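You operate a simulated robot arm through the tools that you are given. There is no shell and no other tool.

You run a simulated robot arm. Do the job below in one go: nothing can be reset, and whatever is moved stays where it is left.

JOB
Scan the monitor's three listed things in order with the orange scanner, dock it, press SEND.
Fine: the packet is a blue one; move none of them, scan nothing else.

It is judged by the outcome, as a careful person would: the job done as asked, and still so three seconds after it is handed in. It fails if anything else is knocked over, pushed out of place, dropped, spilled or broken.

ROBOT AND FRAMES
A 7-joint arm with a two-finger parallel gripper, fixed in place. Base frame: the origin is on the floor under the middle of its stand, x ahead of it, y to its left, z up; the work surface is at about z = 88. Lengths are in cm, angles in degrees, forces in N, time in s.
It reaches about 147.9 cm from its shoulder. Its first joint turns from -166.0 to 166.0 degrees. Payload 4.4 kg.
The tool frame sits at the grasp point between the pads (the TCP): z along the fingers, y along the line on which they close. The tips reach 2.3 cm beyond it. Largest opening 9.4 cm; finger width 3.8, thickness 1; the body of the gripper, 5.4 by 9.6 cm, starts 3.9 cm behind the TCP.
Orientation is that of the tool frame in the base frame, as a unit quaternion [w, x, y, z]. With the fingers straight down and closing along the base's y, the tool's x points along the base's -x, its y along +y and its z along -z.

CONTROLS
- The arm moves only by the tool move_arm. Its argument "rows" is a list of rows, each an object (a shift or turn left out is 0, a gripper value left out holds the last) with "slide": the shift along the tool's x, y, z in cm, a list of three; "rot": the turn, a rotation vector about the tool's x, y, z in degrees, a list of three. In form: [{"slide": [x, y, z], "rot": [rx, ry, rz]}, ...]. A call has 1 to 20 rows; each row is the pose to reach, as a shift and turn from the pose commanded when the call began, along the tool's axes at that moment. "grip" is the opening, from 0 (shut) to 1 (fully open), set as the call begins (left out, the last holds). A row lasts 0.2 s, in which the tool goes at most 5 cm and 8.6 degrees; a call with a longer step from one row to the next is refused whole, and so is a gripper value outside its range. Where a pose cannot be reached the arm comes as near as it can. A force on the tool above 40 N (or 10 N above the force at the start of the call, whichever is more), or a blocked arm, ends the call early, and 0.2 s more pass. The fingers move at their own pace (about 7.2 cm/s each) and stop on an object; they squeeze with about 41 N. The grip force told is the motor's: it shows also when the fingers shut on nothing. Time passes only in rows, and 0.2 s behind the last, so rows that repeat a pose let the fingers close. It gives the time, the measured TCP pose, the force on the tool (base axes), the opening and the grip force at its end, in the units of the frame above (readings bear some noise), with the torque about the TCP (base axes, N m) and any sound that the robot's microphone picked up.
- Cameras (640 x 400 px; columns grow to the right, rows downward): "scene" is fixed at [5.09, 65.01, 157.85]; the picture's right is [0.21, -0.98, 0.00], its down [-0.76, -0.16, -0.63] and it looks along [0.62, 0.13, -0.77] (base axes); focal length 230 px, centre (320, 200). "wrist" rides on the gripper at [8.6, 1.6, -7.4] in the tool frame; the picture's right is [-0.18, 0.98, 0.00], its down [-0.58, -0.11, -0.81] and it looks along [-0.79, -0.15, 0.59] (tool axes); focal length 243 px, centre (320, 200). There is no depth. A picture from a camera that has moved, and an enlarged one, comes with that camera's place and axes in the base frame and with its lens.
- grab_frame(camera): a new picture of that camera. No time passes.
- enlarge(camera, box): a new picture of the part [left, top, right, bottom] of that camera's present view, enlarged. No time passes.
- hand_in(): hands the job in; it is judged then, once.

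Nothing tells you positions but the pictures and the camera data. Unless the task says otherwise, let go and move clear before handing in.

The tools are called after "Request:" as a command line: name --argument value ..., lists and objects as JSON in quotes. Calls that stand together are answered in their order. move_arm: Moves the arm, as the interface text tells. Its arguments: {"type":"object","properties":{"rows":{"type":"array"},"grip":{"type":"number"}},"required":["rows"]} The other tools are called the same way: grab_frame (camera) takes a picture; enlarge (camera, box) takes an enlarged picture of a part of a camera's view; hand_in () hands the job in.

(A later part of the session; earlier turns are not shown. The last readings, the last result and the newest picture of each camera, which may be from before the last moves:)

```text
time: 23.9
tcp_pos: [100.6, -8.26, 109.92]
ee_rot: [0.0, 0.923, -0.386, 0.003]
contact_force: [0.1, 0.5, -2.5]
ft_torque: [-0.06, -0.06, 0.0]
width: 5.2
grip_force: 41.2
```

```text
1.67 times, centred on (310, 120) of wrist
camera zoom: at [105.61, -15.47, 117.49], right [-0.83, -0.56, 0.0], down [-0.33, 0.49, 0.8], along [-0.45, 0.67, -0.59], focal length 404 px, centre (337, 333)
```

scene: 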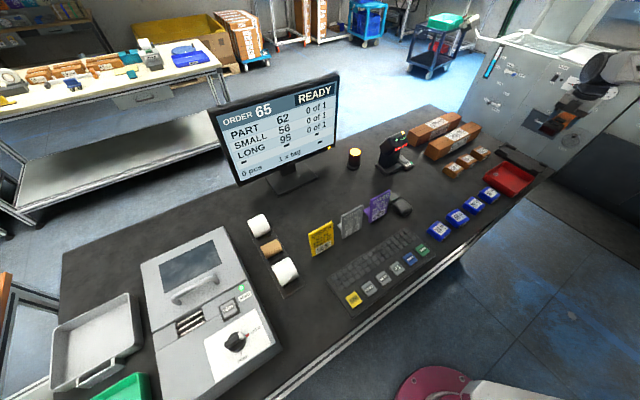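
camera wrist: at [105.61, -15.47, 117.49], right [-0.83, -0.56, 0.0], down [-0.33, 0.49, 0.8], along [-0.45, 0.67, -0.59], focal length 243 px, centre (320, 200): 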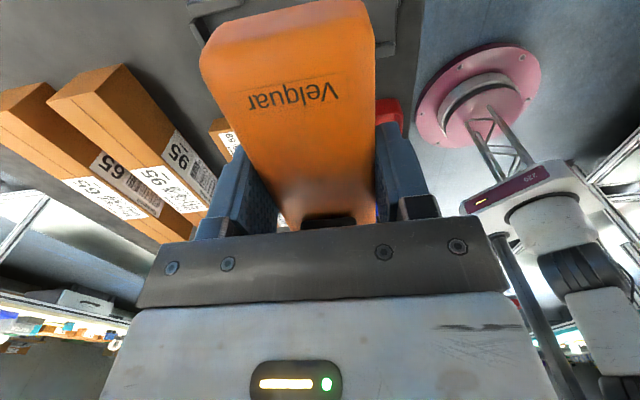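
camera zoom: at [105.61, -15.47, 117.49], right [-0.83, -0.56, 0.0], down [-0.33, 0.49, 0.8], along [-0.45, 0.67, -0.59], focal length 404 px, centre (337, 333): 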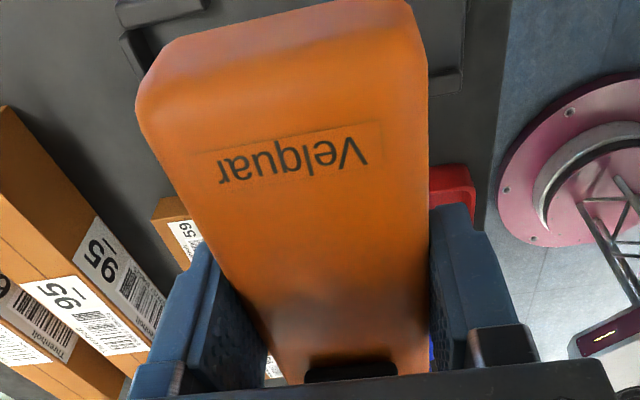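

The fixed station has a similar pad-style switch labelled ON, so the black pad on the hand scanner is most likely its ON/OFF button. I'll put the scanner back in the dock, press that pad with closed fingertips and watch the display.

Request:
move_arm --rows '[{"rot": [0, 0, 4]}, {"rot": [0, 0, 10]}, {"rot": [0, 0, 18]}, {"rot": [0, 0, 26]}, {"rot": [0, 0, 34]}, {"rot": [0, 0, 42]}, {"rot": [0, 0, 50]}, {"rot": [0, 0, 58]}, {"rot": [0, 0, 66]}, {"rot": [0, 0, 74]}, {"rot": [0, 0, 82]}, {"rot": [0, 0, 88]}, {"rot": [0, 0, 90]}]'

Request:
move_arm --rows '[{"slide": [0, 0, 0.7]}, {"slide": [0, 0, 2]}, {"slide": [0, 0, 3.5]}, {"slide": [0, 0, 5]}, {"slide": [0, 0, 6.5]}, {"slide": [0, 0, 8]}, {"slide": [0, 0, 9.5]}, {"slide": [0, 0, 11]}, {"slide": [0, 0, 12.3]}, {"slide": [0, 0, 13]}, {"slide": [0, 0, 13]}]'

Request:
enlarge --camera "scene" --box '[490, 125, 560, 180]'

Request:
grab_frame --camera "wrist"

```text
time: 26.7
tcp_pos: [100.69, -8.16, 109.97]
ee_rot: [0.002, -0.379, 0.925, -0.002]
contact_force: [0.3, -0.3, -2.3]
ft_torque: [-0.04, 0.03, 0.0]
width: 5.15
grip_force: 40.9
```

```text
time: 29.1
tcp_pos: [100.69, -8.3, 96.86]
ee_rot: [0.002, -0.38, 0.925, -0.001]
contact_force: [0.7, -0.5, -2.0]
ft_torque: [-0.03, 0.07, -0.01]
width: 5.17
grip_force: 40.6
```

```text
7.27 times, centred on (525, 152) of scene
camera zoom: at [5.09, 65.01, 157.85], right [0.21, -0.98, 0.0], down [-0.76, -0.16, -0.63], along [0.62, 0.13, -0.77], focal length 1674 px, centre (-1171, 546)
```

zoom: 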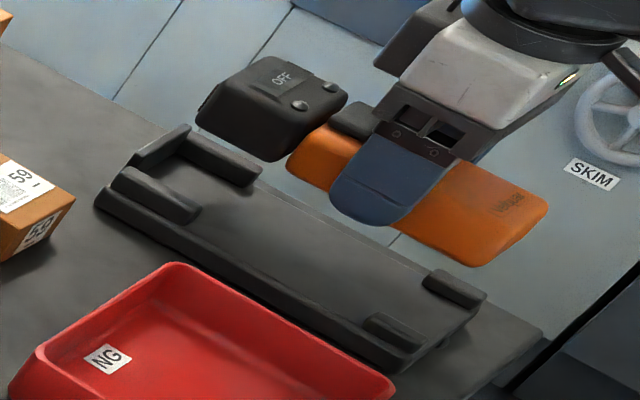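

```text
taken
camera wrist: at [93.43, -13.15, 104.43], right [-0.56, 0.83, 0.0], down [0.49, 0.33, 0.81], along [0.67, 0.45, -0.59], focal length 243 px, centre (320, 200)
```

wrist: 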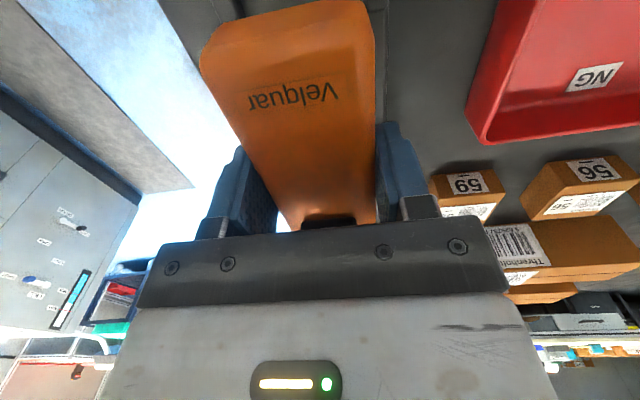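

The in-hand pose is unchanged. I'll lower the last 4.8 cm gently into the dock.

Request:
move_arm --rows '[{"slide": [0, 0, 0.7]}, {"slide": [0, 0, 1.5]}, {"slide": [0, 0, 2.3]}, {"slide": [0, 0, 3.0]}, {"slide": [0, 0, 3.5]}, {"slide": [0, 0, 4.0]}, {"slide": [0, 0, 4.3]}, {"slide": [0, 0, 4.6]}, {"slide": [0, 0, 4.75]}, {"slide": [0, 0, 4.75]}]'

Request:
enlarge --camera "scene" --box '[495, 135, 555, 180]'

```text
time: 31.3
tcp_pos: [100.58, -8.19, 92.22]
ee_rot: [0.001, -0.379, 0.925, -0.001]
contact_force: [0.4, 0.5, -2.8]
ft_torque: [-0.03, 0.02, 0.01]
width: 5.19
grip_force: 40.6
```

```text
8.89 times, centred on (525, 158) of scene
camera zoom: at [5.09, 65.01, 157.85], right [0.21, -0.98, 0.0], down [-0.76, -0.16, -0.63], along [0.62, 0.13, -0.77], focal length 2046 px, centre (-1502, 578)
```

zoom: 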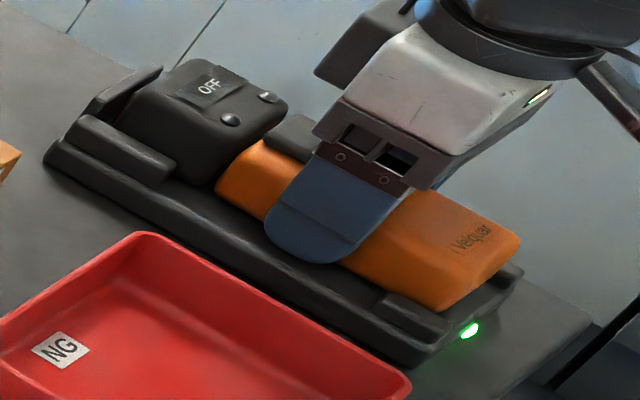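

The dock LED is green again, so it's docked. I'll release, rise, shut the fingers and look straight above the pad before pressing it.

Request:
move_arm --rows '[{"slide": [0, 0, 0]}, {"slide": [0, 0, 0]}, {"slide": [0, 0, 0]}, {"slide": [0, 0, -1]}, {"slide": [0, 0, -3]}, {"slide": [0, 0, -6]}, {"slide": [0, 0, -8]}]' --grip 0.72

Request:
move_arm --rows '[{"slide": [0, 0, 0]}, {"slide": [-1, 0, 0]}, {"slide": [-2.2, 0, 0]}, {"slide": [-3.5, 0, 0]}, {"slide": [-3.5, 0, 0]}]' --grip 0

Request:
grab_frame --camera "wrist"

Request:
enlarge --camera "scene" --box '[490, 125, 560, 180]'

```text
time: 32.9
tcp_pos: [100.59, -8.27, 100.08]
ee_rot: [0.001, -0.38, 0.925, -0.001]
contact_force: [0.9, 0.5, -0.4]
ft_torque: [-0.01, 0.02, 0.01]
width: 6.76
grip_force: 0.0
```

```text
time: 34.1
tcp_pos: [103.12, -5.64, 100.09]
ee_rot: [0.001, -0.38, 0.925, -0.001]
contact_force: [-0.3, 0.4, 0.2]
ft_torque: [-0.01, 0.03, -0.04]
width: 0.01
grip_force: 40.8
```

```text
taken
camera wrist: at [95.88, -10.65, 107.71], right [-0.56, 0.83, 0.0], down [0.49, 0.33, 0.81], along [0.67, 0.45, -0.59], focal length 243 px, centre (320, 200)
```

wrist: 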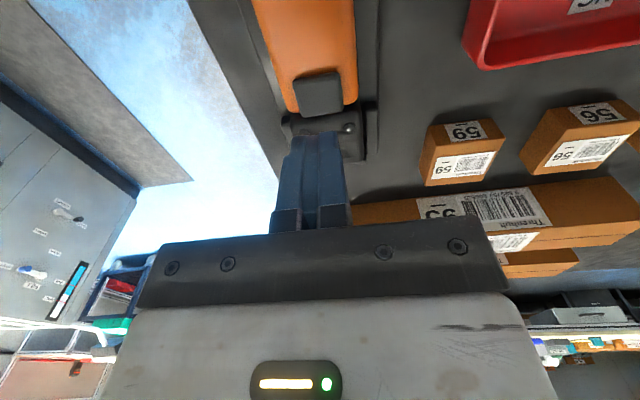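

```text
7.27 times, centred on (525, 152) of scene
camera zoom: at [5.09, 65.01, 157.85], right [0.21, -0.98, 0.0], down [-0.76, -0.16, -0.63], along [0.62, 0.13, -0.77], focal length 1674 px, centre (-1171, 546)
```

zoom: 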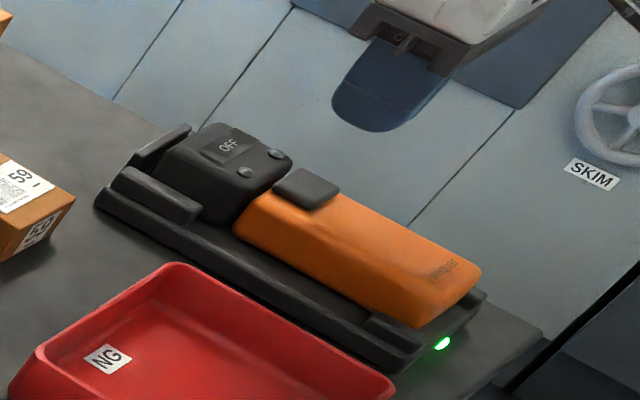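

The pad is directly under the closed fingertips. I'll press down slowly.

Request:
move_arm --rows '[{"slide": [0, 0, 2]}, {"slide": [0, 0, 3.5]}, {"slide": [0, 0, 4.3]}, {"slide": [0, 0, 4.6]}, {"slide": [0, 0, 4.8]}, {"slide": [0, 0, 5.0]}, {"slide": [0, 0, 5.15]}, {"slide": [0, 0, 5.3]}]'

Request:
enlarge --camera "scene" --box '[490, 125, 560, 180]'

```text
time: 36.0
tcp_pos: [103.19, -5.69, 95.2]
ee_rot: [0.004, -0.379, 0.925, -0.002]
contact_force: [1.3, -1.0, 4.6]
ft_torque: [-0.02, -0.01, -0.03]
width: 0.02
grip_force: 41.2
heard: click
stopped in row 8: the force on the tool passed its limit at 42 N (the readings are from after the stop); the commanded pose is now the measured one
```

```text
7.27 times, centred on (525, 152) of scene
camera zoom: at [5.09, 65.01, 157.85], right [0.21, -0.98, 0.0], down [-0.76, -0.16, -0.63], along [0.62, 0.13, -0.77], focal length 1674 px, centre (-1171, 546)
```

zoom: 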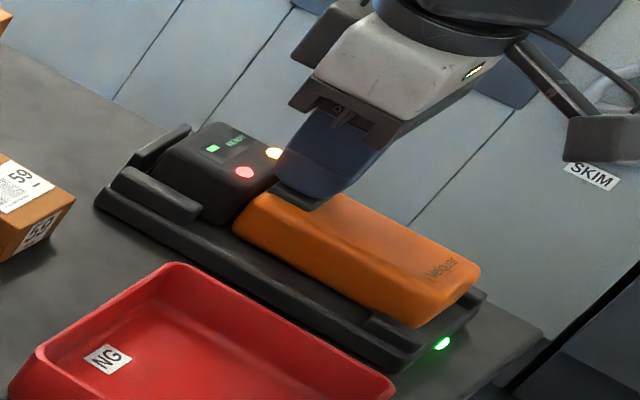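

A click sounded, and the display now reads READY with lit lamps. I'll lift off and check that it stays on.

Request:
move_arm --rows '[{"slide": [0, 0, -1]}, {"slide": [0, 0, -3]}, {"slide": [0.5, 0, -5]}, {"slide": [2, 0, -5]}, {"slide": [3.5, 0, -5]}]'

Request:
enlarge --camera "scene" --box '[490, 125, 560, 180]'

Request:
enlarge --camera "scene" --box '[200, 70, 350, 190]'

Request:
enlarge --camera "scene" --box '[370, 120, 420, 180]'

Request:
grab_frame --camera "scene"

```text
time: 37.2
tcp_pos: [100.73, -8.25, 100.33]
ee_rot: [0.002, -0.38, 0.925, -0.002]
contact_force: [0.3, -0.8, -0.7]
ft_torque: [0.01, 0.0, -0.03]
width: 0.0
grip_force: 41.5
```

```text
7.27 times, centred on (525, 152) of scene
camera zoom: at [5.09, 65.01, 157.85], right [0.21, -0.98, 0.0], down [-0.76, -0.16, -0.63], along [0.62, 0.13, -0.77], focal length 1674 px, centre (-1171, 546)
```

zoom: 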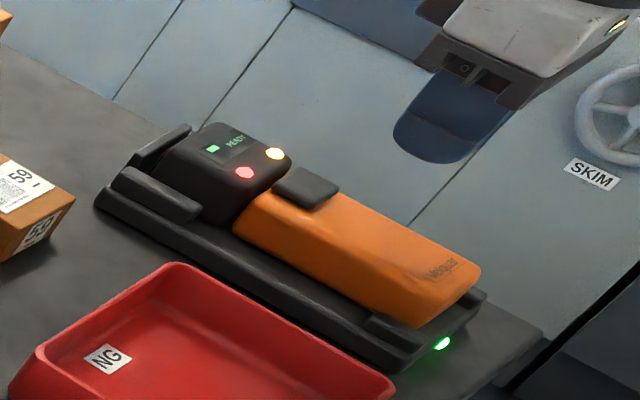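

```text
3.33 times, centred on (275, 130) of scene
camera zoom: at [5.09, 65.01, 157.85], right [0.21, -0.98, 0.0], down [-0.76, -0.16, -0.63], along [0.62, 0.13, -0.77], focal length 767 px, centre (470, 433)
```

zoom: 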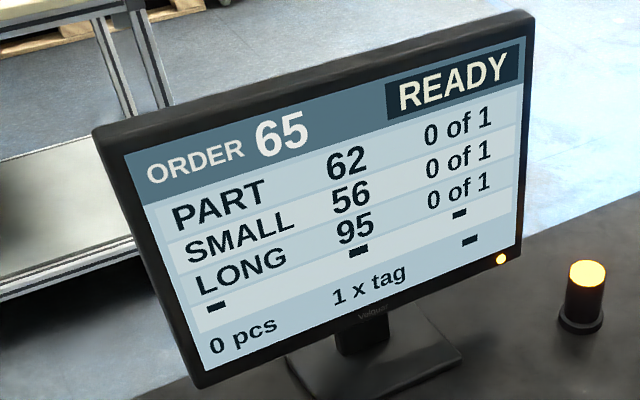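

```text
6.67 times, centred on (395, 150) of scene
camera zoom: at [5.09, 65.01, 157.85], right [0.21, -0.98, 0.0], down [-0.76, -0.16, -0.63], along [0.62, 0.13, -0.77], focal length 1535 px, centre (-180, 533)
```

zoom: 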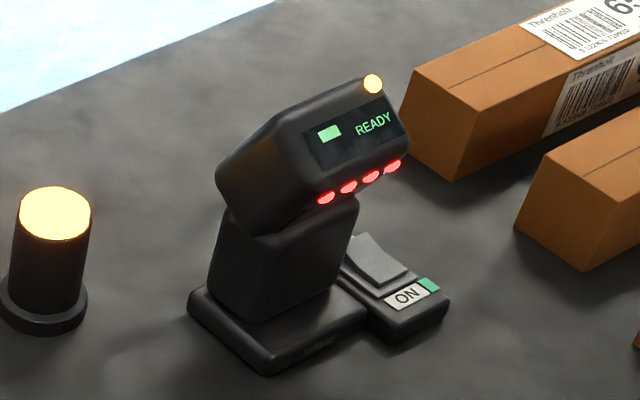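

```text
taken
```

scene: 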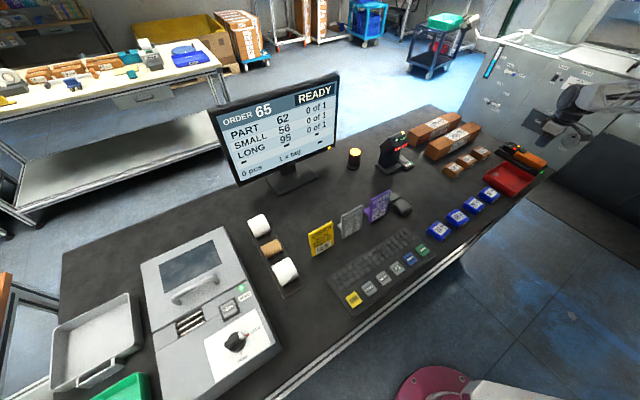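

The scanner latches on (READY). Before picking it up I'll use the free wrist camera to survey the boxes and packets precisely.

Request:
move_arm --rows '[{"slide": [0, 0, -3]}, {"slide": [0, 0, -7]}, {"slide": [0, 0, -11]}, {"slide": [0.7, 4, -12]}, {"slide": [1.4, 8, -12]}, {"slide": [2.1, 12, -12]}, {"slide": [2.7, 15.6, -12]}, {"slide": [3.26, 19.04, -12]}]'

Request:
grab_frame --camera "wrist"

Request:
enlarge --camera "wrist" --box '[180, 30, 420, 180]'

Request:
enlarge --camera "wrist" --box '[360, 0, 640, 180]'

```text
time: 39.0
tcp_pos: [84.98, 3.01, 112.15]
ee_rot: [0.004, -0.38, 0.925, -0.002]
contact_force: [0.3, -0.9, -1.1]
ft_torque: [-0.04, -0.02, -0.03]
width: 0.0
grip_force: 41.3
```

```text
taken
camera wrist: at [77.69, -1.83, 119.65], right [-0.56, 0.83, 0.0], down [0.48, 0.33, 0.81], along [0.67, 0.45, -0.59], focal length 243 px, centre (320, 200)
```

wrist: 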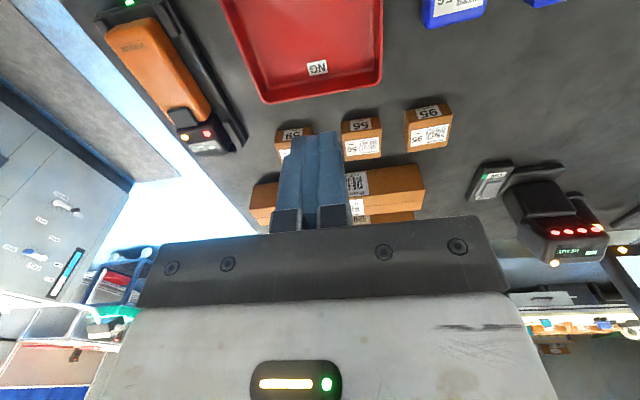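

```text
2.67 times, centred on (300, 105) of wrist
camera zoom: at [77.69, -1.83, 119.65], right [-0.56, 0.83, 0.0], down [0.48, 0.33, 0.81], along [0.67, 0.45, -0.59], focal length 647 px, centre (373, 453)
```

zoom: 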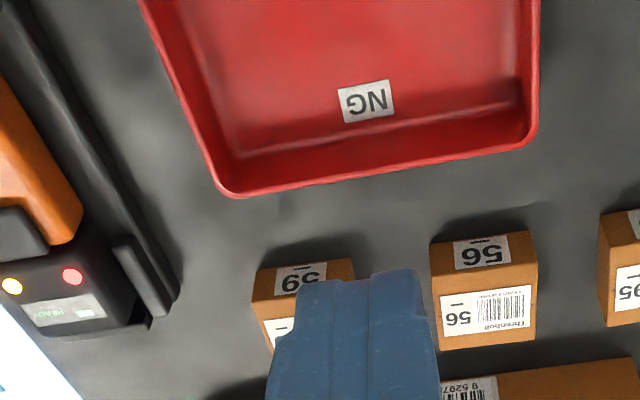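

```text
2.22 times, centred on (500, 90) of wrist
camera zoom: at [77.69, -1.83, 119.65], right [-0.56, 0.83, 0.0], down [0.48, 0.33, 0.81], along [0.67, 0.45, -0.59], focal length 539 px, centre (-80, 444)
```

zoom: 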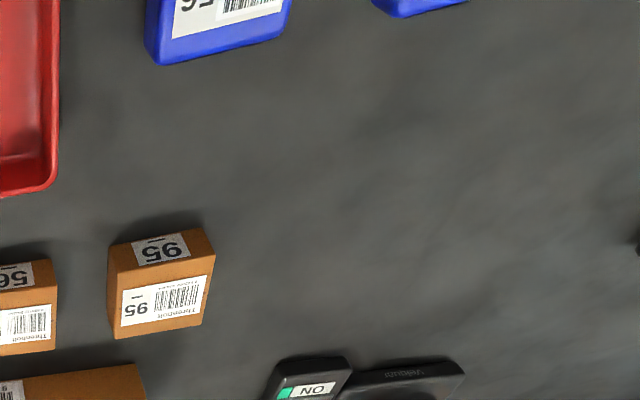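

I must read these numbers carefully, since 56 and 95 are the same shape upside down. Zooming hard with the upright scene camera on each candidate.

Request:
enlarge --camera "scene" --box '[455, 148, 480, 170]'

Request:
enlarge --camera "scene" --box '[440, 160, 465, 182]'

Request:
enlarge --camera "scene" --box '[440, 118, 485, 155]'

Request:
enlarge --camera "scene" --box '[460, 190, 495, 220]'

Request:
enlarge --camera "wrist" --box '[335, 110, 390, 165]'

Request:
enlarge --camera "wrist" --box '[400, 95, 460, 155]'

```text
16.00 times, centred on (468, 159) of scene
camera zoom: at [5.09, 65.01, 157.85], right [0.21, -0.98, 0.0], down [-0.76, -0.16, -0.63], along [0.62, 0.13, -0.77], focal length 3683 px, centre (-2040, 856)
```

zoom: 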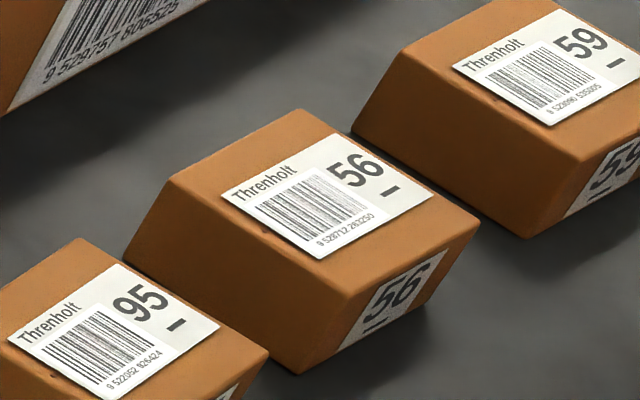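

```text
16.00 times, centred on (452, 171) of scene
camera zoom: at [5.09, 65.01, 157.85], right [0.21, -0.98, 0.0], down [-0.76, -0.16, -0.63], along [0.62, 0.13, -0.77], focal length 3683 px, centre (-1800, 664)
```

zoom: 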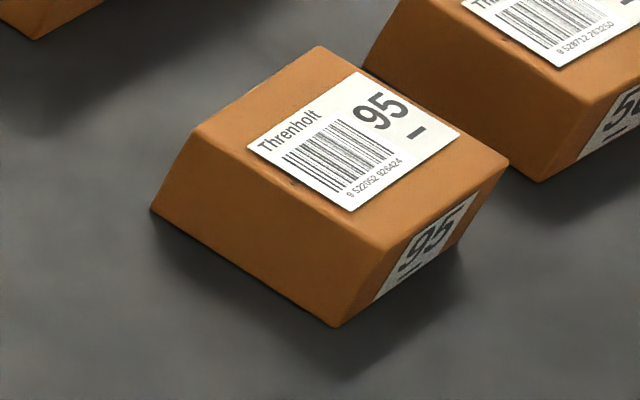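

```text
10.81 times, centred on (462, 136) of scene
camera zoom: at [5.09, 65.01, 157.85], right [0.21, -0.98, 0.0], down [-0.76, -0.16, -0.63], along [0.62, 0.13, -0.77], focal length 2489 px, centre (-1220, 886)
```

zoom: 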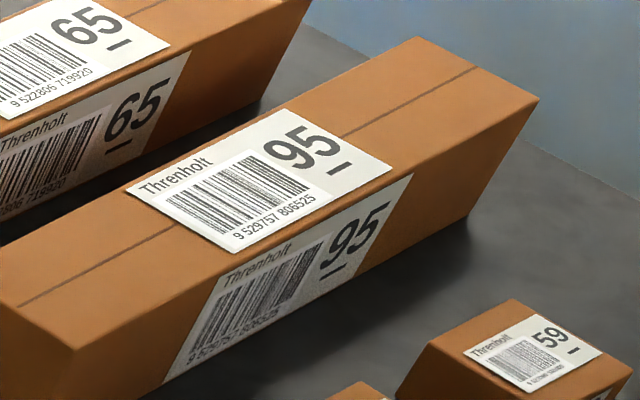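

```text
13.33 times, centred on (478, 205) of scene
camera zoom: at [5.09, 65.01, 157.85], right [0.21, -0.98, 0.0], down [-0.76, -0.16, -0.63], along [0.62, 0.13, -0.77], focal length 3069 px, centre (-1780, 133)
```

zoom: 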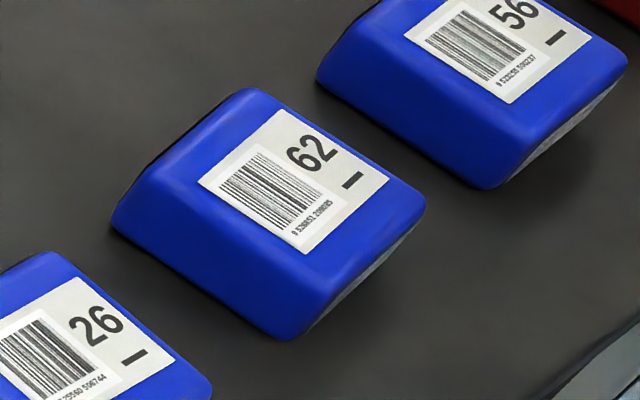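

```text
7.27 times, centred on (362, 138) of wrist
camera zoom: at [77.69, -1.83, 119.65], right [-0.56, 0.83, 0.0], down [0.48, 0.33, 0.81], along [0.67, 0.45, -0.59], focal length 1764 px, centre (11, 654)
```

zoom: 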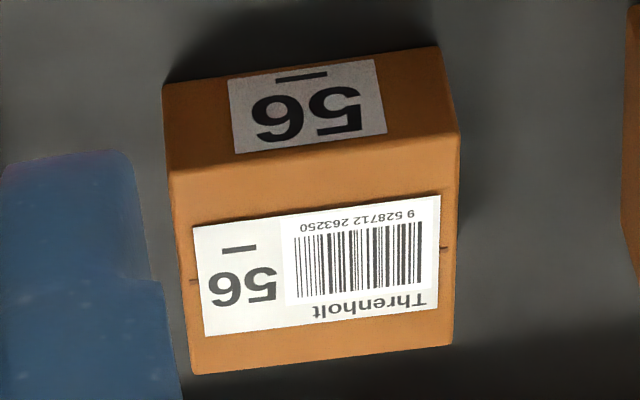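

```text
6.67 times, centred on (430, 125) of wrist
camera zoom: at [77.69, -1.83, 119.65], right [-0.56, 0.83, 0.0], down [0.48, 0.33, 0.81], along [0.67, 0.45, -0.59], focal length 1618 px, centre (-413, 700)
```

zoom: 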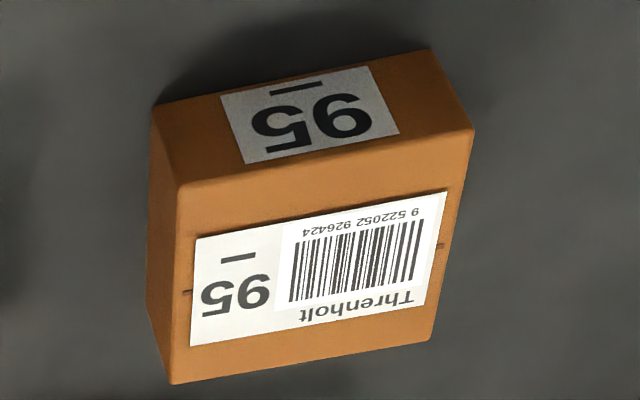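

The readings are clear: the middle small box is 56, the nearer long box is 95, and the second packet from the tray is 62. Small boxes and packets carry barcodes only on top. I'll take one more wrist view over the packets to triangulate label 62.

Request:
move_arm --rows '[{"slide": [2.1, 3.3, -0.5]}, {"slide": [4.2, 6.6, -1]}, {"slide": [6.3, 9.9, -1.5]}, {"slide": [8.5, 13.2, -2]}, {"slide": [10.7, 16.5, -2.5]}, {"slide": [12.84, 19.72, -3]}]'

Request:
grab_frame --camera "wrist"

```text
time: 40.4
tcp_pos: [61.94, 8.2, 114.79]
ee_rot: [0.002, -0.379, 0.925, -0.002]
contact_force: [0.5, -0.4, -1.0]
ft_torque: [0.03, -0.01, 0.0]
width: 0.01
grip_force: 41.0
```

```text
taken
camera wrist: at [54.58, 3.25, 122.34], right [-0.56, 0.83, 0.0], down [0.49, 0.33, 0.81], along [0.67, 0.45, -0.59], focal length 243 px, centre (320, 200)
```

wrist: 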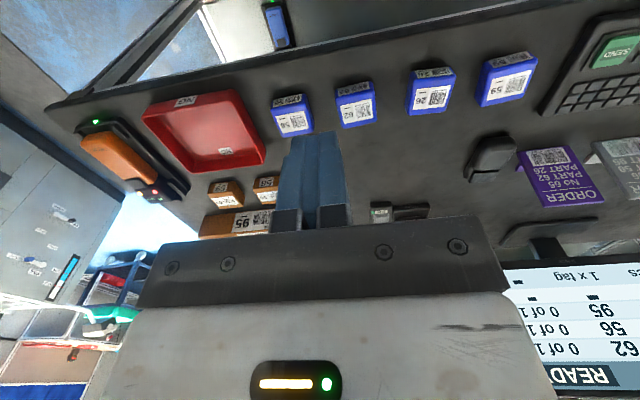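

Request:
enlarge --camera "wrist" --box '[260, 50, 460, 150]'

Request:
enlarge --camera "wrist" --box '[325, 70, 385, 130]'

Request:
enlarge --camera "wrist" --box '[190, 160, 290, 240]'

Request:
enlarge --camera "wrist" --box '[560, 0, 640, 120]'

```text
3.20 times, centred on (360, 100) of wrist
camera zoom: at [54.58, 3.25, 122.34], right [-0.56, 0.83, 0.0], down [0.49, 0.33, 0.81], along [0.67, 0.45, -0.59], focal length 776 px, centre (192, 520)
```

zoom: 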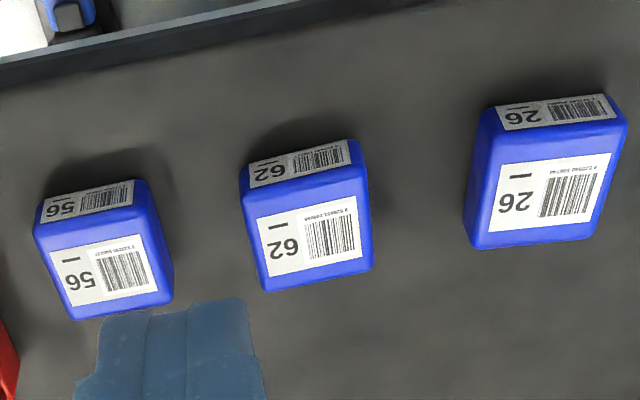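

```text
6.67 times, centred on (355, 100) of wrist
camera zoom: at [54.58, 3.25, 122.34], right [-0.56, 0.83, 0.0], down [0.49, 0.33, 0.81], along [0.67, 0.45, -0.59], focal length 1618 px, centre (87, 867)
```

zoom: 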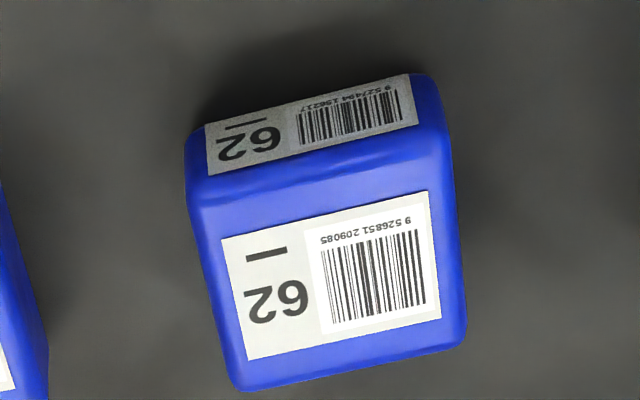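

```text
5.00 times, centred on (240, 200) of wrist
camera zoom: at [54.58, 3.25, 122.34], right [-0.56, 0.83, 0.0], down [0.49, 0.33, 0.81], along [0.67, 0.45, -0.59], focal length 1213 px, centre (720, 200)
```

zoom: 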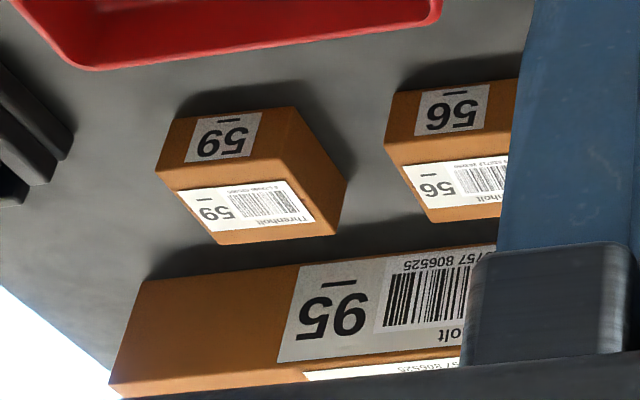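

```text
3.33 times, centred on (600, 60) of wrist
camera zoom: at [54.58, 3.25, 122.34], right [-0.56, 0.83, 0.0], down [0.49, 0.33, 0.81], along [0.67, 0.45, -0.59], focal length 809 px, centre (-613, 667)
```

zoom: 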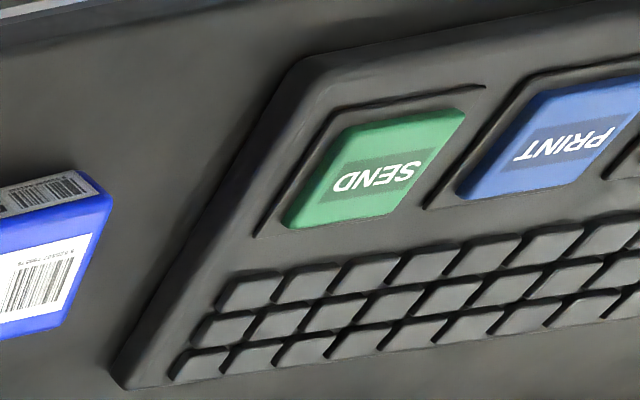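

Label 62's barcode is at about (68.5, 20.2, 91.1), small 56's at (94.5, 18.3, 91.2), long 95's at (105.4, 23, 95.2), and SEND is at (45.4, 40, 91). Now I'm returning to above the scanner to pick it up with the same grip.

Request:
move_arm --rows '[{"slide": [-1.6, -3.9, 0]}, {"slide": [-3.2, -7.8, 0]}, {"slide": [-4.8, -11.7, 0]}, {"slide": [-6.4, -15.6, 1]}, {"slide": [-8, -19.4, 3]}, {"slide": [-9.6, -23.3, 5]}, {"slide": [-11.2, -27.2, 7]}, {"slide": [-12.8, -31, 9]}, {"slide": [-14.4, -34.9, 11]}, {"slide": [-15.99, -38.87, 13]}, {"slide": [-15.99, -38.87, 16]}, {"slide": [-15.99, -38.87, 17.8]}, {"slide": [-15.99, -38.87, 17.8]}]' --grip 0.72

Request:
grab_frame --camera "wrist"

```text
time: 43.2
tcp_pos: [100.63, -8.43, 97.33]
ee_rot: [0.004, -0.38, 0.925, -0.001]
contact_force: [0.9, -0.6, -0.4]
ft_torque: [0.01, -0.03, 0.0]
width: 6.77
grip_force: 0.0
```

```text
taken
camera wrist: at [93.42, -13.28, 104.87], right [-0.56, 0.83, -0.01], down [0.48, 0.33, 0.81], along [0.67, 0.45, -0.59], focal length 243 px, centre (320, 200)
```

wrist: 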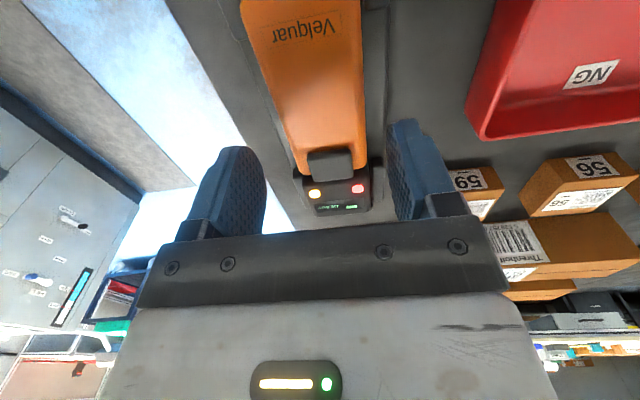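

The handle is centred between the fingers. Descending and gripping as before.

Request:
move_arm --rows '[{"slide": [-0.15, 0.1, 2]}, {"slide": [-0.15, 0.1, 3.5]}, {"slide": [-0.15, 0.1, 4.5]}, {"slide": [-0.15, 0.1, 5.0]}, {"slide": [-0.15, 0.1, 5.2]}, {"slide": [-0.15, 0.1, 5.2]}]'

Request:
move_arm --rows '[{"slide": [0, 0, 0]}, {"slide": [0, 0, 0]}, {"slide": [0, 0, 0]}, {"slide": [0, 0, 0]}, {"slide": [0, 0, 0]}, {"slide": [0, 0, 0]}]' --grip 0

Request:
move_arm --rows '[{"slide": [0, 0, -0.15]}, {"slide": [0, 0, -0.3]}, {"slide": [0, 0, -0.5]}, {"slide": [0, 0, -0.7]}]'

Request:
enlarge --camera "scene" --box '[490, 125, 560, 180]'

```text
time: 44.6
tcp_pos: [100.82, -8.28, 92.21]
ee_rot: [0.003, -0.38, 0.925, -0.001]
contact_force: [0.0, 0.4, -0.4]
ft_torque: [-0.02, 0.02, -0.01]
width: 6.73
grip_force: 0.0
```

```text
time: 46.0
tcp_pos: [100.83, -8.3, 92.14]
ee_rot: [0.002, -0.38, 0.925, -0.001]
contact_force: [-1.3, 0.2, 0.9]
ft_torque: [0.13, 0.09, 0.25]
width: 5.16
grip_force: 41.3
```

```text
time: 47.0
tcp_pos: [100.82, -8.21, 92.92]
ee_rot: [0.003, -0.379, 0.925, -0.001]
contact_force: [-5.7, 6.8, -5.5]
ft_torque: [-0.01, 0.47, 0.93]
width: 5.16
grip_force: 41.9
```

```text
7.27 times, centred on (525, 152) of scene
camera zoom: at [5.09, 65.01, 157.85], right [0.21, -0.98, 0.0], down [-0.76, -0.16, -0.63], along [0.62, 0.13, -0.77], focal length 1674 px, centre (-1171, 546)
```

zoom: 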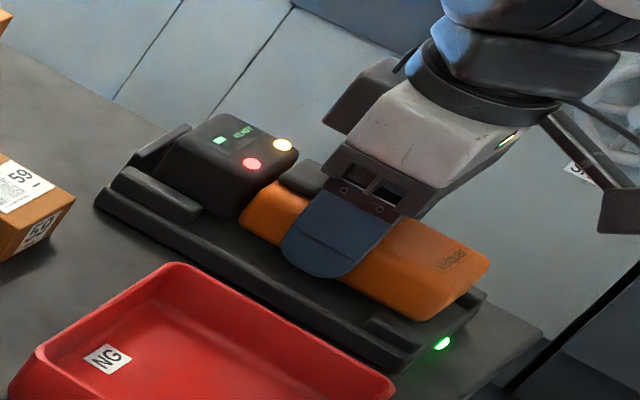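

The scanner is coming up but rubbing sideways on the dock (about 9 N). I'll ease slightly toward the relieving side and keep lifting slowly.

Request:
move_arm --rows '[{"slide": [0, 0.1, -0.1]}, {"slide": [0, 0.15, -0.2]}]'

```text
time: 47.6
tcp_pos: [100.75, -8.17, 93.14]
ee_rot: [0.004, -0.379, 0.925, -0.002]
contact_force: [-0.2, -0.1, -2.8]
ft_torque: [0.0, 0.03, 0.03]
width: 5.16
grip_force: 41.3
```

The side load is gone. Lifting clear to a safe height.

Request:
move_arm --rows '[{"slide": [0, 0, -0.4]}, {"slide": [0, 0, -0.9]}, {"slide": [0, 0, -1.5]}, {"slide": [0, 0, -2.2]}, {"slide": [0, 0, -3]}, {"slide": [0, 0, -4]}, {"slide": [0, 0, -5.2]}, {"slide": [0, 0, -6.5]}, {"slide": [0, 0, -8]}, {"slide": [0, 0, -9.5]}, {"slide": [0, 0, -11]}, {"slide": [0, 0, -12.5]}, {"slide": [0, 0, -14]}, {"slide": [0, 0, -15.5]}, {"slide": [0, 0, -17]}, {"slide": [0, 0, -18.5]}, {"slide": [0, 0, -20]}, {"slide": [0, 0, -21.3]}, {"slide": [0, 0, -22]}]'

Request:
grab_frame --camera "scene"

Request:
enlarge --camera "scene" --box '[500, 60, 640, 180]'

Request:
grab_frame --camera "wrist"

```text
time: 51.6
tcp_pos: [100.57, -8.11, 114.99]
ee_rot: [0.002, -0.379, 0.925, -0.001]
contact_force: [0.7, -0.2, -2.5]
ft_torque: [-0.05, 0.05, -0.02]
width: 5.17
grip_force: 40.7
```

```text
taken
```

scene: 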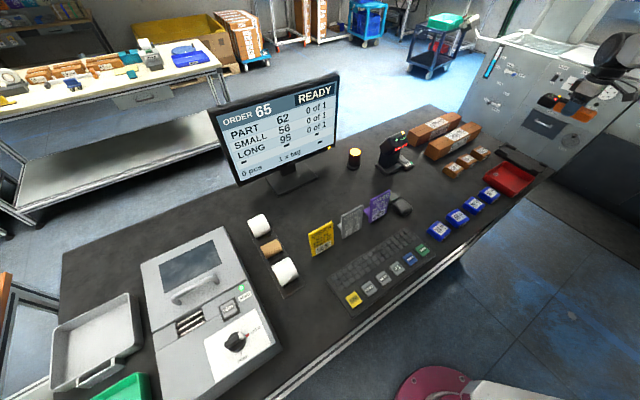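

```text
3.33 times, centred on (570, 120) of scene
camera zoom: at [5.09, 65.01, 157.85], right [0.21, -0.98, 0.0], down [-0.76, -0.16, -0.63], along [0.62, 0.13, -0.77], focal length 767 px, centre (-513, 467)
```

zoom: 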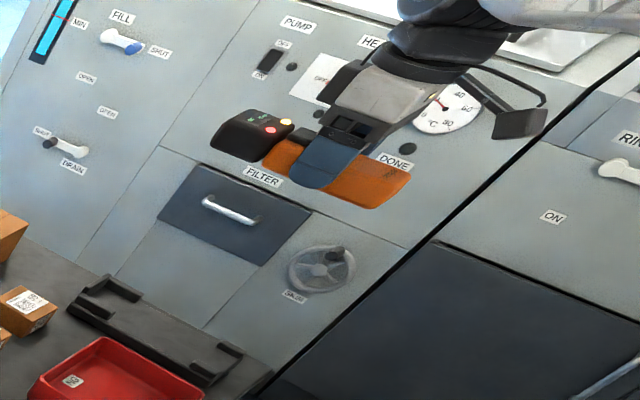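

```text
taken
camera wrist: at [93.29, -13.02, 122.59], right [-0.56, 0.83, 0.0], down [0.48, 0.33, 0.81], along [0.67, 0.45, -0.59], focal length 243 px, centre (320, 200)
```

wrist: 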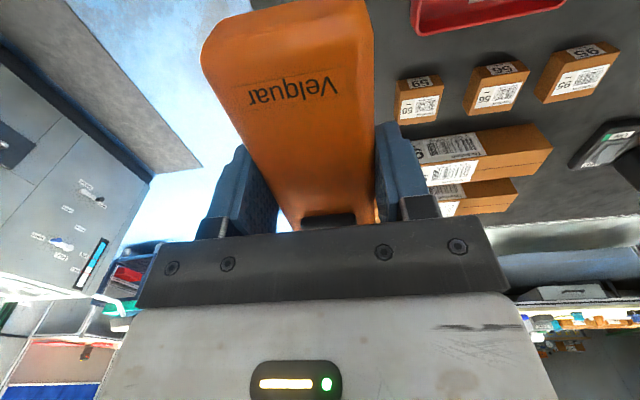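

The scanner is held level and reads READY. I'll carry it level, with the beam above everything, to a point in front of packet 62.

Request:
move_arm --rows '[{"slide": [0.2, 0.8, -0.5]}, {"slide": [0.6, 2.3, -1.2]}, {"slide": [1.3, 4.6, -2.2]}, {"slide": [2.2, 7.6, -3.2]}, {"slide": [3.1, 10.8, -4.2]}, {"slide": [4, 14, -5.2]}, {"slide": [4.9, 17.2, -6.2]}, {"slide": [5.8, 20.4, -7.2]}, {"slide": [6.7, 23.6, -8]}, {"slide": [7.6, 26.8, -8.7]}, {"slide": [8.5, 30, -9.3]}, {"slide": [9.4, 33.2, -9.7]}, {"slide": [10.3, 36.4, -10]}, {"slide": [11.1, 39.2, -10]}, {"slide": [11.8, 41.4, -10]}, {"slide": [12.1, 42.5, -10]}, {"slide": [12.19, 42.7, -10]}]'

Request:
grab_frame --camera "wrist"

Request:
grab_frame --camera "scene"

```text
time: 55.2
tcp_pos: [61.83, 13.72, 124.83]
ee_rot: [0.004, -0.379, 0.925, -0.002]
contact_force: [-0.1, -0.2, -2.8]
ft_torque: [-0.04, 0.05, 0.04]
width: 5.16
grip_force: 41.2
```

```text
taken
camera wrist: at [54.51, 8.86, 132.32], right [-0.56, 0.83, 0.0], down [0.48, 0.33, 0.81], along [0.67, 0.45, -0.59], focal length 243 px, centre (320, 200)
```

wrist: 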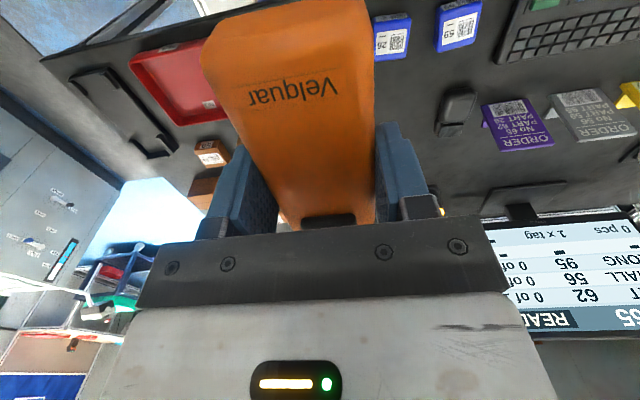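

```text
taken
```

scene: 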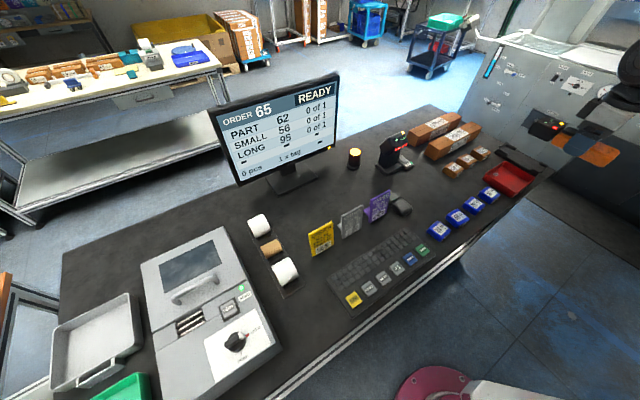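

Packet 62 lies ahead along the scanner's axis. I'll pitch the head down in stages at this height, checking that the arm can reach each pose.

Request:
move_arm --rows '[{"rot": [0, 2, 0]}, {"rot": [0, 6, 0]}, {"rot": [0, 11, 0]}, {"rot": [0, 16, 0]}, {"rot": [0, 21, 0]}, {"rot": [0, 26, 0]}, {"rot": [0, 31, 0]}, {"rot": [0, 36, 0]}, {"rot": [0, 39, 0]}, {"rot": [0, 40, 0]}]'

Request:
grab_frame --camera "scene"

Request:
grab_frame --camera "wrist"

```text
time: 57.4
tcp_pos: [61.89, 13.62, 124.75]
ee_rot: [-0.313, -0.355, 0.871, -0.132]
contact_force: [0.1, 0.2, -1.6]
ft_torque: [-0.03, 0.02, -0.01]
width: 5.16
grip_force: 41.0
```

```text
taken
```

scene: 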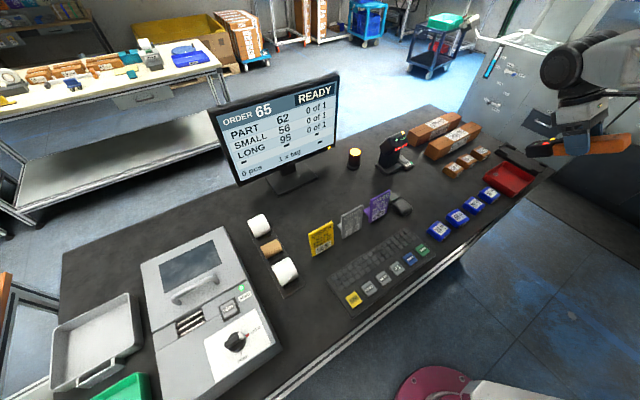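

```text
taken
camera wrist: at [59.4, 13.66, 136.15], right [-0.59, 0.8, -0.12], down [0.76, 0.6, 0.25], along [0.27, 0.05, -0.96], focal length 243 px, centre (320, 200)
```

wrist: 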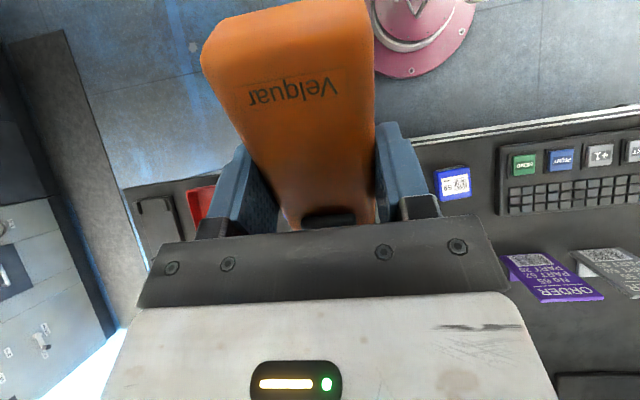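

Pitch 40° was reached cleanly. Continuing to 60° while still high.

Request:
move_arm --rows '[{"rot": [0, 2, 0]}, {"rot": [0, 6, 0]}, {"rot": [0, 11, 0]}, {"rot": [0, 16, 0]}, {"rot": [0, 19, 0]}, {"rot": [0, 20, 0]}, {"rot": [0, 20, 0]}]'

Request:
grab_frame --camera "scene"

Request:
enlarge --camera "scene" --box '[420, 100, 620, 240]'

```text
time: 59.0
tcp_pos: [61.39, 13.69, 122.62]
ee_rot: [-0.456, -0.328, 0.805, -0.19]
contact_force: [-0.8, 0.3, -1.9]
ft_torque: [0.02, 0.02, -0.02]
width: 5.16
grip_force: 41.5
out of reach, approached as far as the arm can: row 5, 6, 7
```

```text
taken
```

scene: 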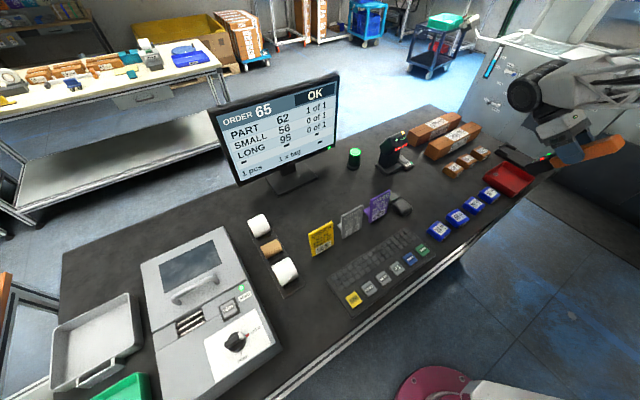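

```text
2.86 times, centred on (520, 170) of scene
camera zoom: at [5.09, 65.01, 157.85], right [0.21, -0.98, 0.0], down [-0.76, -0.16, -0.63], along [0.62, 0.13, -0.77], focal length 658 px, centre (-251, 286)
```

zoom: 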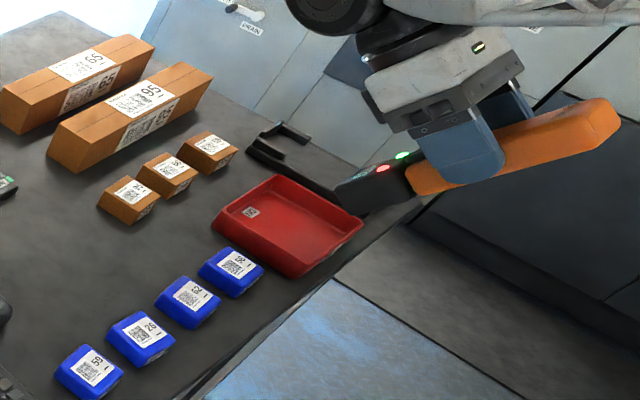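

Packet 62 has already registered from about 22 cm away: the monitor shows OK, 1 of 1. The scanner reads far and wide, so I must be careful with the close-packed boxes. I'll check the monitor and then level the scanner again along the same safe sweep.

Request:
enlarge --camera "scene" --box '[200, 70, 370, 190]'

Request:
enlarge --camera "scene" --box '[515, 120, 595, 180]'

Request:
move_arm --rows '[{"rot": [0, -3, 0]}, {"rot": [0, -8, 0]}, {"rot": [0, -14, 0]}, {"rot": [0, -20, 0]}, {"rot": [0, -27, 0]}, {"rot": [0, -34, 0]}, {"rot": [0, -41, 0]}, {"rot": [0, -48, 0]}, {"rot": [0, -54, 0]}, {"rot": [0, -58, 0]}, {"rot": [0, -60, 0]}]'

Request:
enlarge --camera "scene" --box '[200, 70, 370, 190]'

```text
3.33 times, centred on (285, 130) of scene
camera zoom: at [5.09, 65.01, 157.85], right [0.21, -0.98, 0.0], down [-0.76, -0.16, -0.63], along [0.62, 0.13, -0.77], focal length 767 px, centre (437, 433)
```

zoom: 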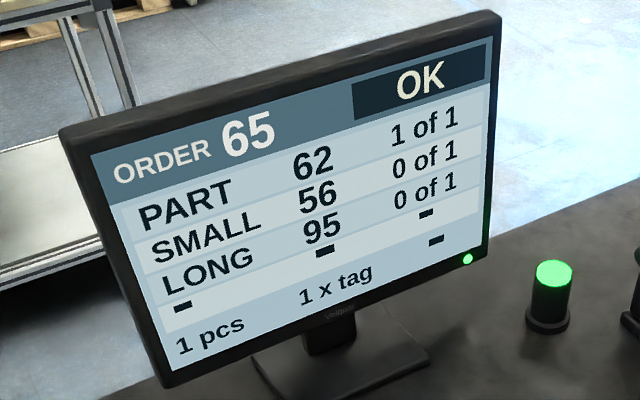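

```text
6.67 times, centred on (555, 150) of scene
camera zoom: at [5.09, 65.01, 157.85], right [0.21, -0.98, 0.0], down [-0.76, -0.16, -0.63], along [0.62, 0.13, -0.77], focal length 1535 px, centre (-1247, 533)
```

zoom: 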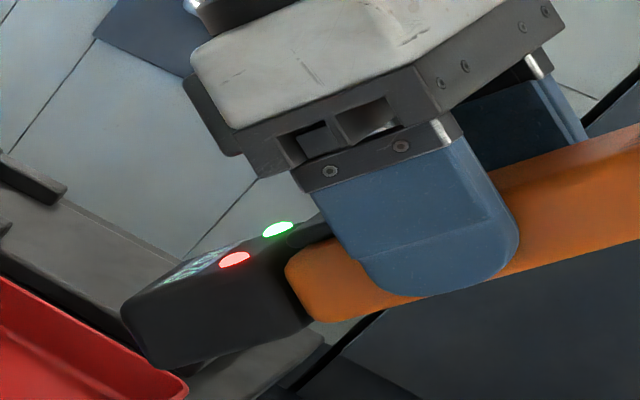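

```text
time: 61.4
tcp_pos: [61.37, 13.56, 122.71]
ee_rot: [0.004, -0.379, 0.925, -0.001]
contact_force: [-0.2, 0.4, -3.2]
ft_torque: [-0.03, 0.05, -0.02]
width: 5.18
grip_force: 40.9
```

```text
3.33 times, centred on (285, 130) of scene
camera zoom: at [5.09, 65.01, 157.85], right [0.21, -0.98, 0.0], down [-0.76, -0.16, -0.63], along [0.62, 0.13, -0.77], focal length 767 px, centre (437, 433)
```

zoom: 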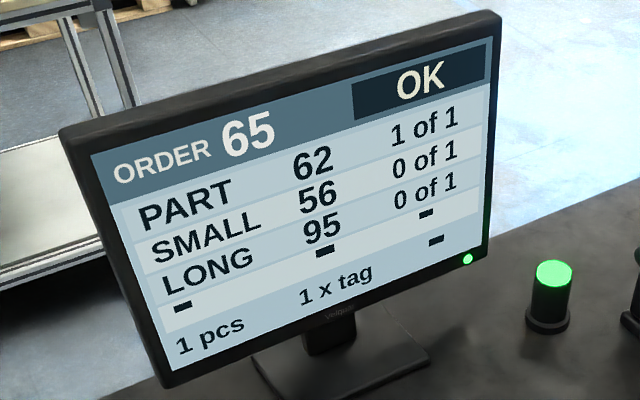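

Packet 62 is counted and nothing else was read. Next, at high altitude and level, I'll yaw the scanner to point back toward the front-right (azimuth about -120°), so that on the small box 56 only that label ever enters the beam.

Request:
move_arm --rows '[{"slide": [0, 0, -1]}, {"slide": [0, 0, -3]}, {"slide": [0, 0, -6]}, {"slide": [0, 0, -9]}, {"slide": [0, 0, -12]}, {"slide": [0, 0, -14.5]}, {"slide": [0, 0, -15.5]}, {"slide": [0, 0, -15.5], "rot": [0, 0, 4]}, {"slide": [0, 0, -15.5], "rot": [0, 0, 10]}, {"slide": [0, 0, -15.5], "rot": [0, 0, 17]}, {"slide": [0, 0, -15.5], "rot": [0, 0, 24]}, {"slide": [0, 0, -15.5], "rot": [0, 0, 31]}, {"slide": [0, 0, -15.5], "rot": [0, 0, 38]}, {"slide": [0, 0, -15.5], "rot": [0, 0, 45]}, {"slide": [0, 0, -15.5], "rot": [0, 0, 52]}, {"slide": [0, 0, -15.5], "rot": [0, 0, 59]}, {"slide": [0, 0, -15.5], "rot": [0, 0, 66]}, {"slide": [0, 0, -15.5], "rot": [0, 0, 73]}, {"slide": [0, 0, -15.5], "rot": [0, 0, 79]}, {"slide": [0, 0, -15.5], "rot": [0, 0, 82]}]'

Request:
move_arm --rows '[{"rot": [0, 0, 4]}, {"rot": [0, 0, 10]}, {"rot": [0, 0, 17]}, {"rot": [0, 0, 24]}, {"rot": [0, 0, 31]}, {"rot": [0, 0, 38]}, {"rot": [0, 0, 45]}, {"rot": [0, 0, 52]}, {"rot": [0, 0, 59]}, {"rot": [0, 0, 66]}, {"rot": [0, 0, 73]}, {"rot": [0, 0, 79]}, {"rot": [0, 0, 82.65]}]'

Request:
grab_frame --camera "scene"

Request:
grab_frame --camera "wrist"

```text
time: 65.6
tcp_pos: [61.22, 13.5, 138.29]
ee_rot: [0.004, 0.322, 0.947, 0.0]
contact_force: [-0.5, 0.6, -3.6]
ft_torque: [0.05, 0.05, -0.02]
width: 5.14
grip_force: 40.7
```

```text
time: 68.4
tcp_pos: [61.2, 13.53, 138.16]
ee_rot: [0.002, 0.866, 0.499, 0.004]
contact_force: [-0.4, -0.4, -2.0]
ft_torque: [0.05, -0.02, 0.01]
width: 5.15
grip_force: 41.1
```

```text
taken
```

scene: 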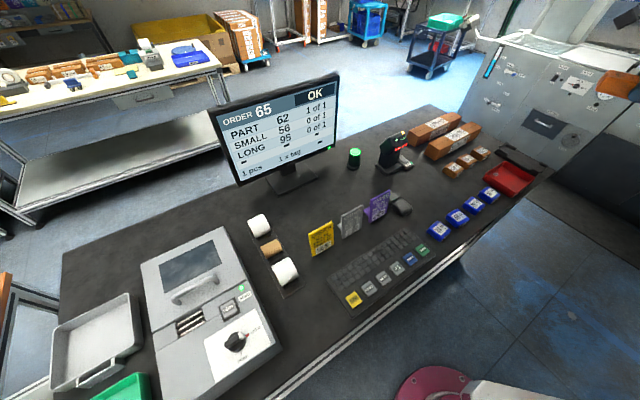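

```text
taken
camera wrist: at [67.02, 20.26, 145.79], right [0.76, -0.65, 0.01], down [-0.39, -0.45, 0.8], along [-0.52, -0.61, -0.59], focal length 243 px, centre (320, 200)
```

wrist: 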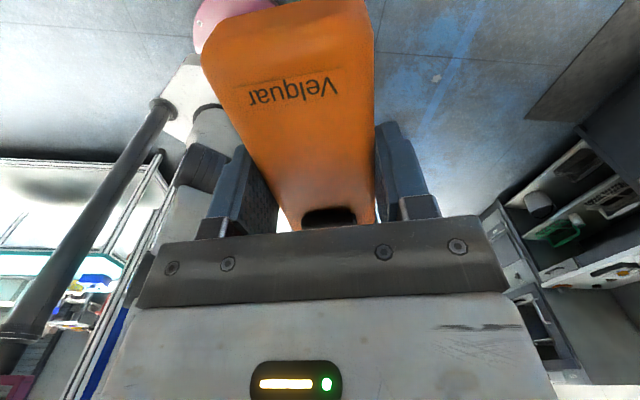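

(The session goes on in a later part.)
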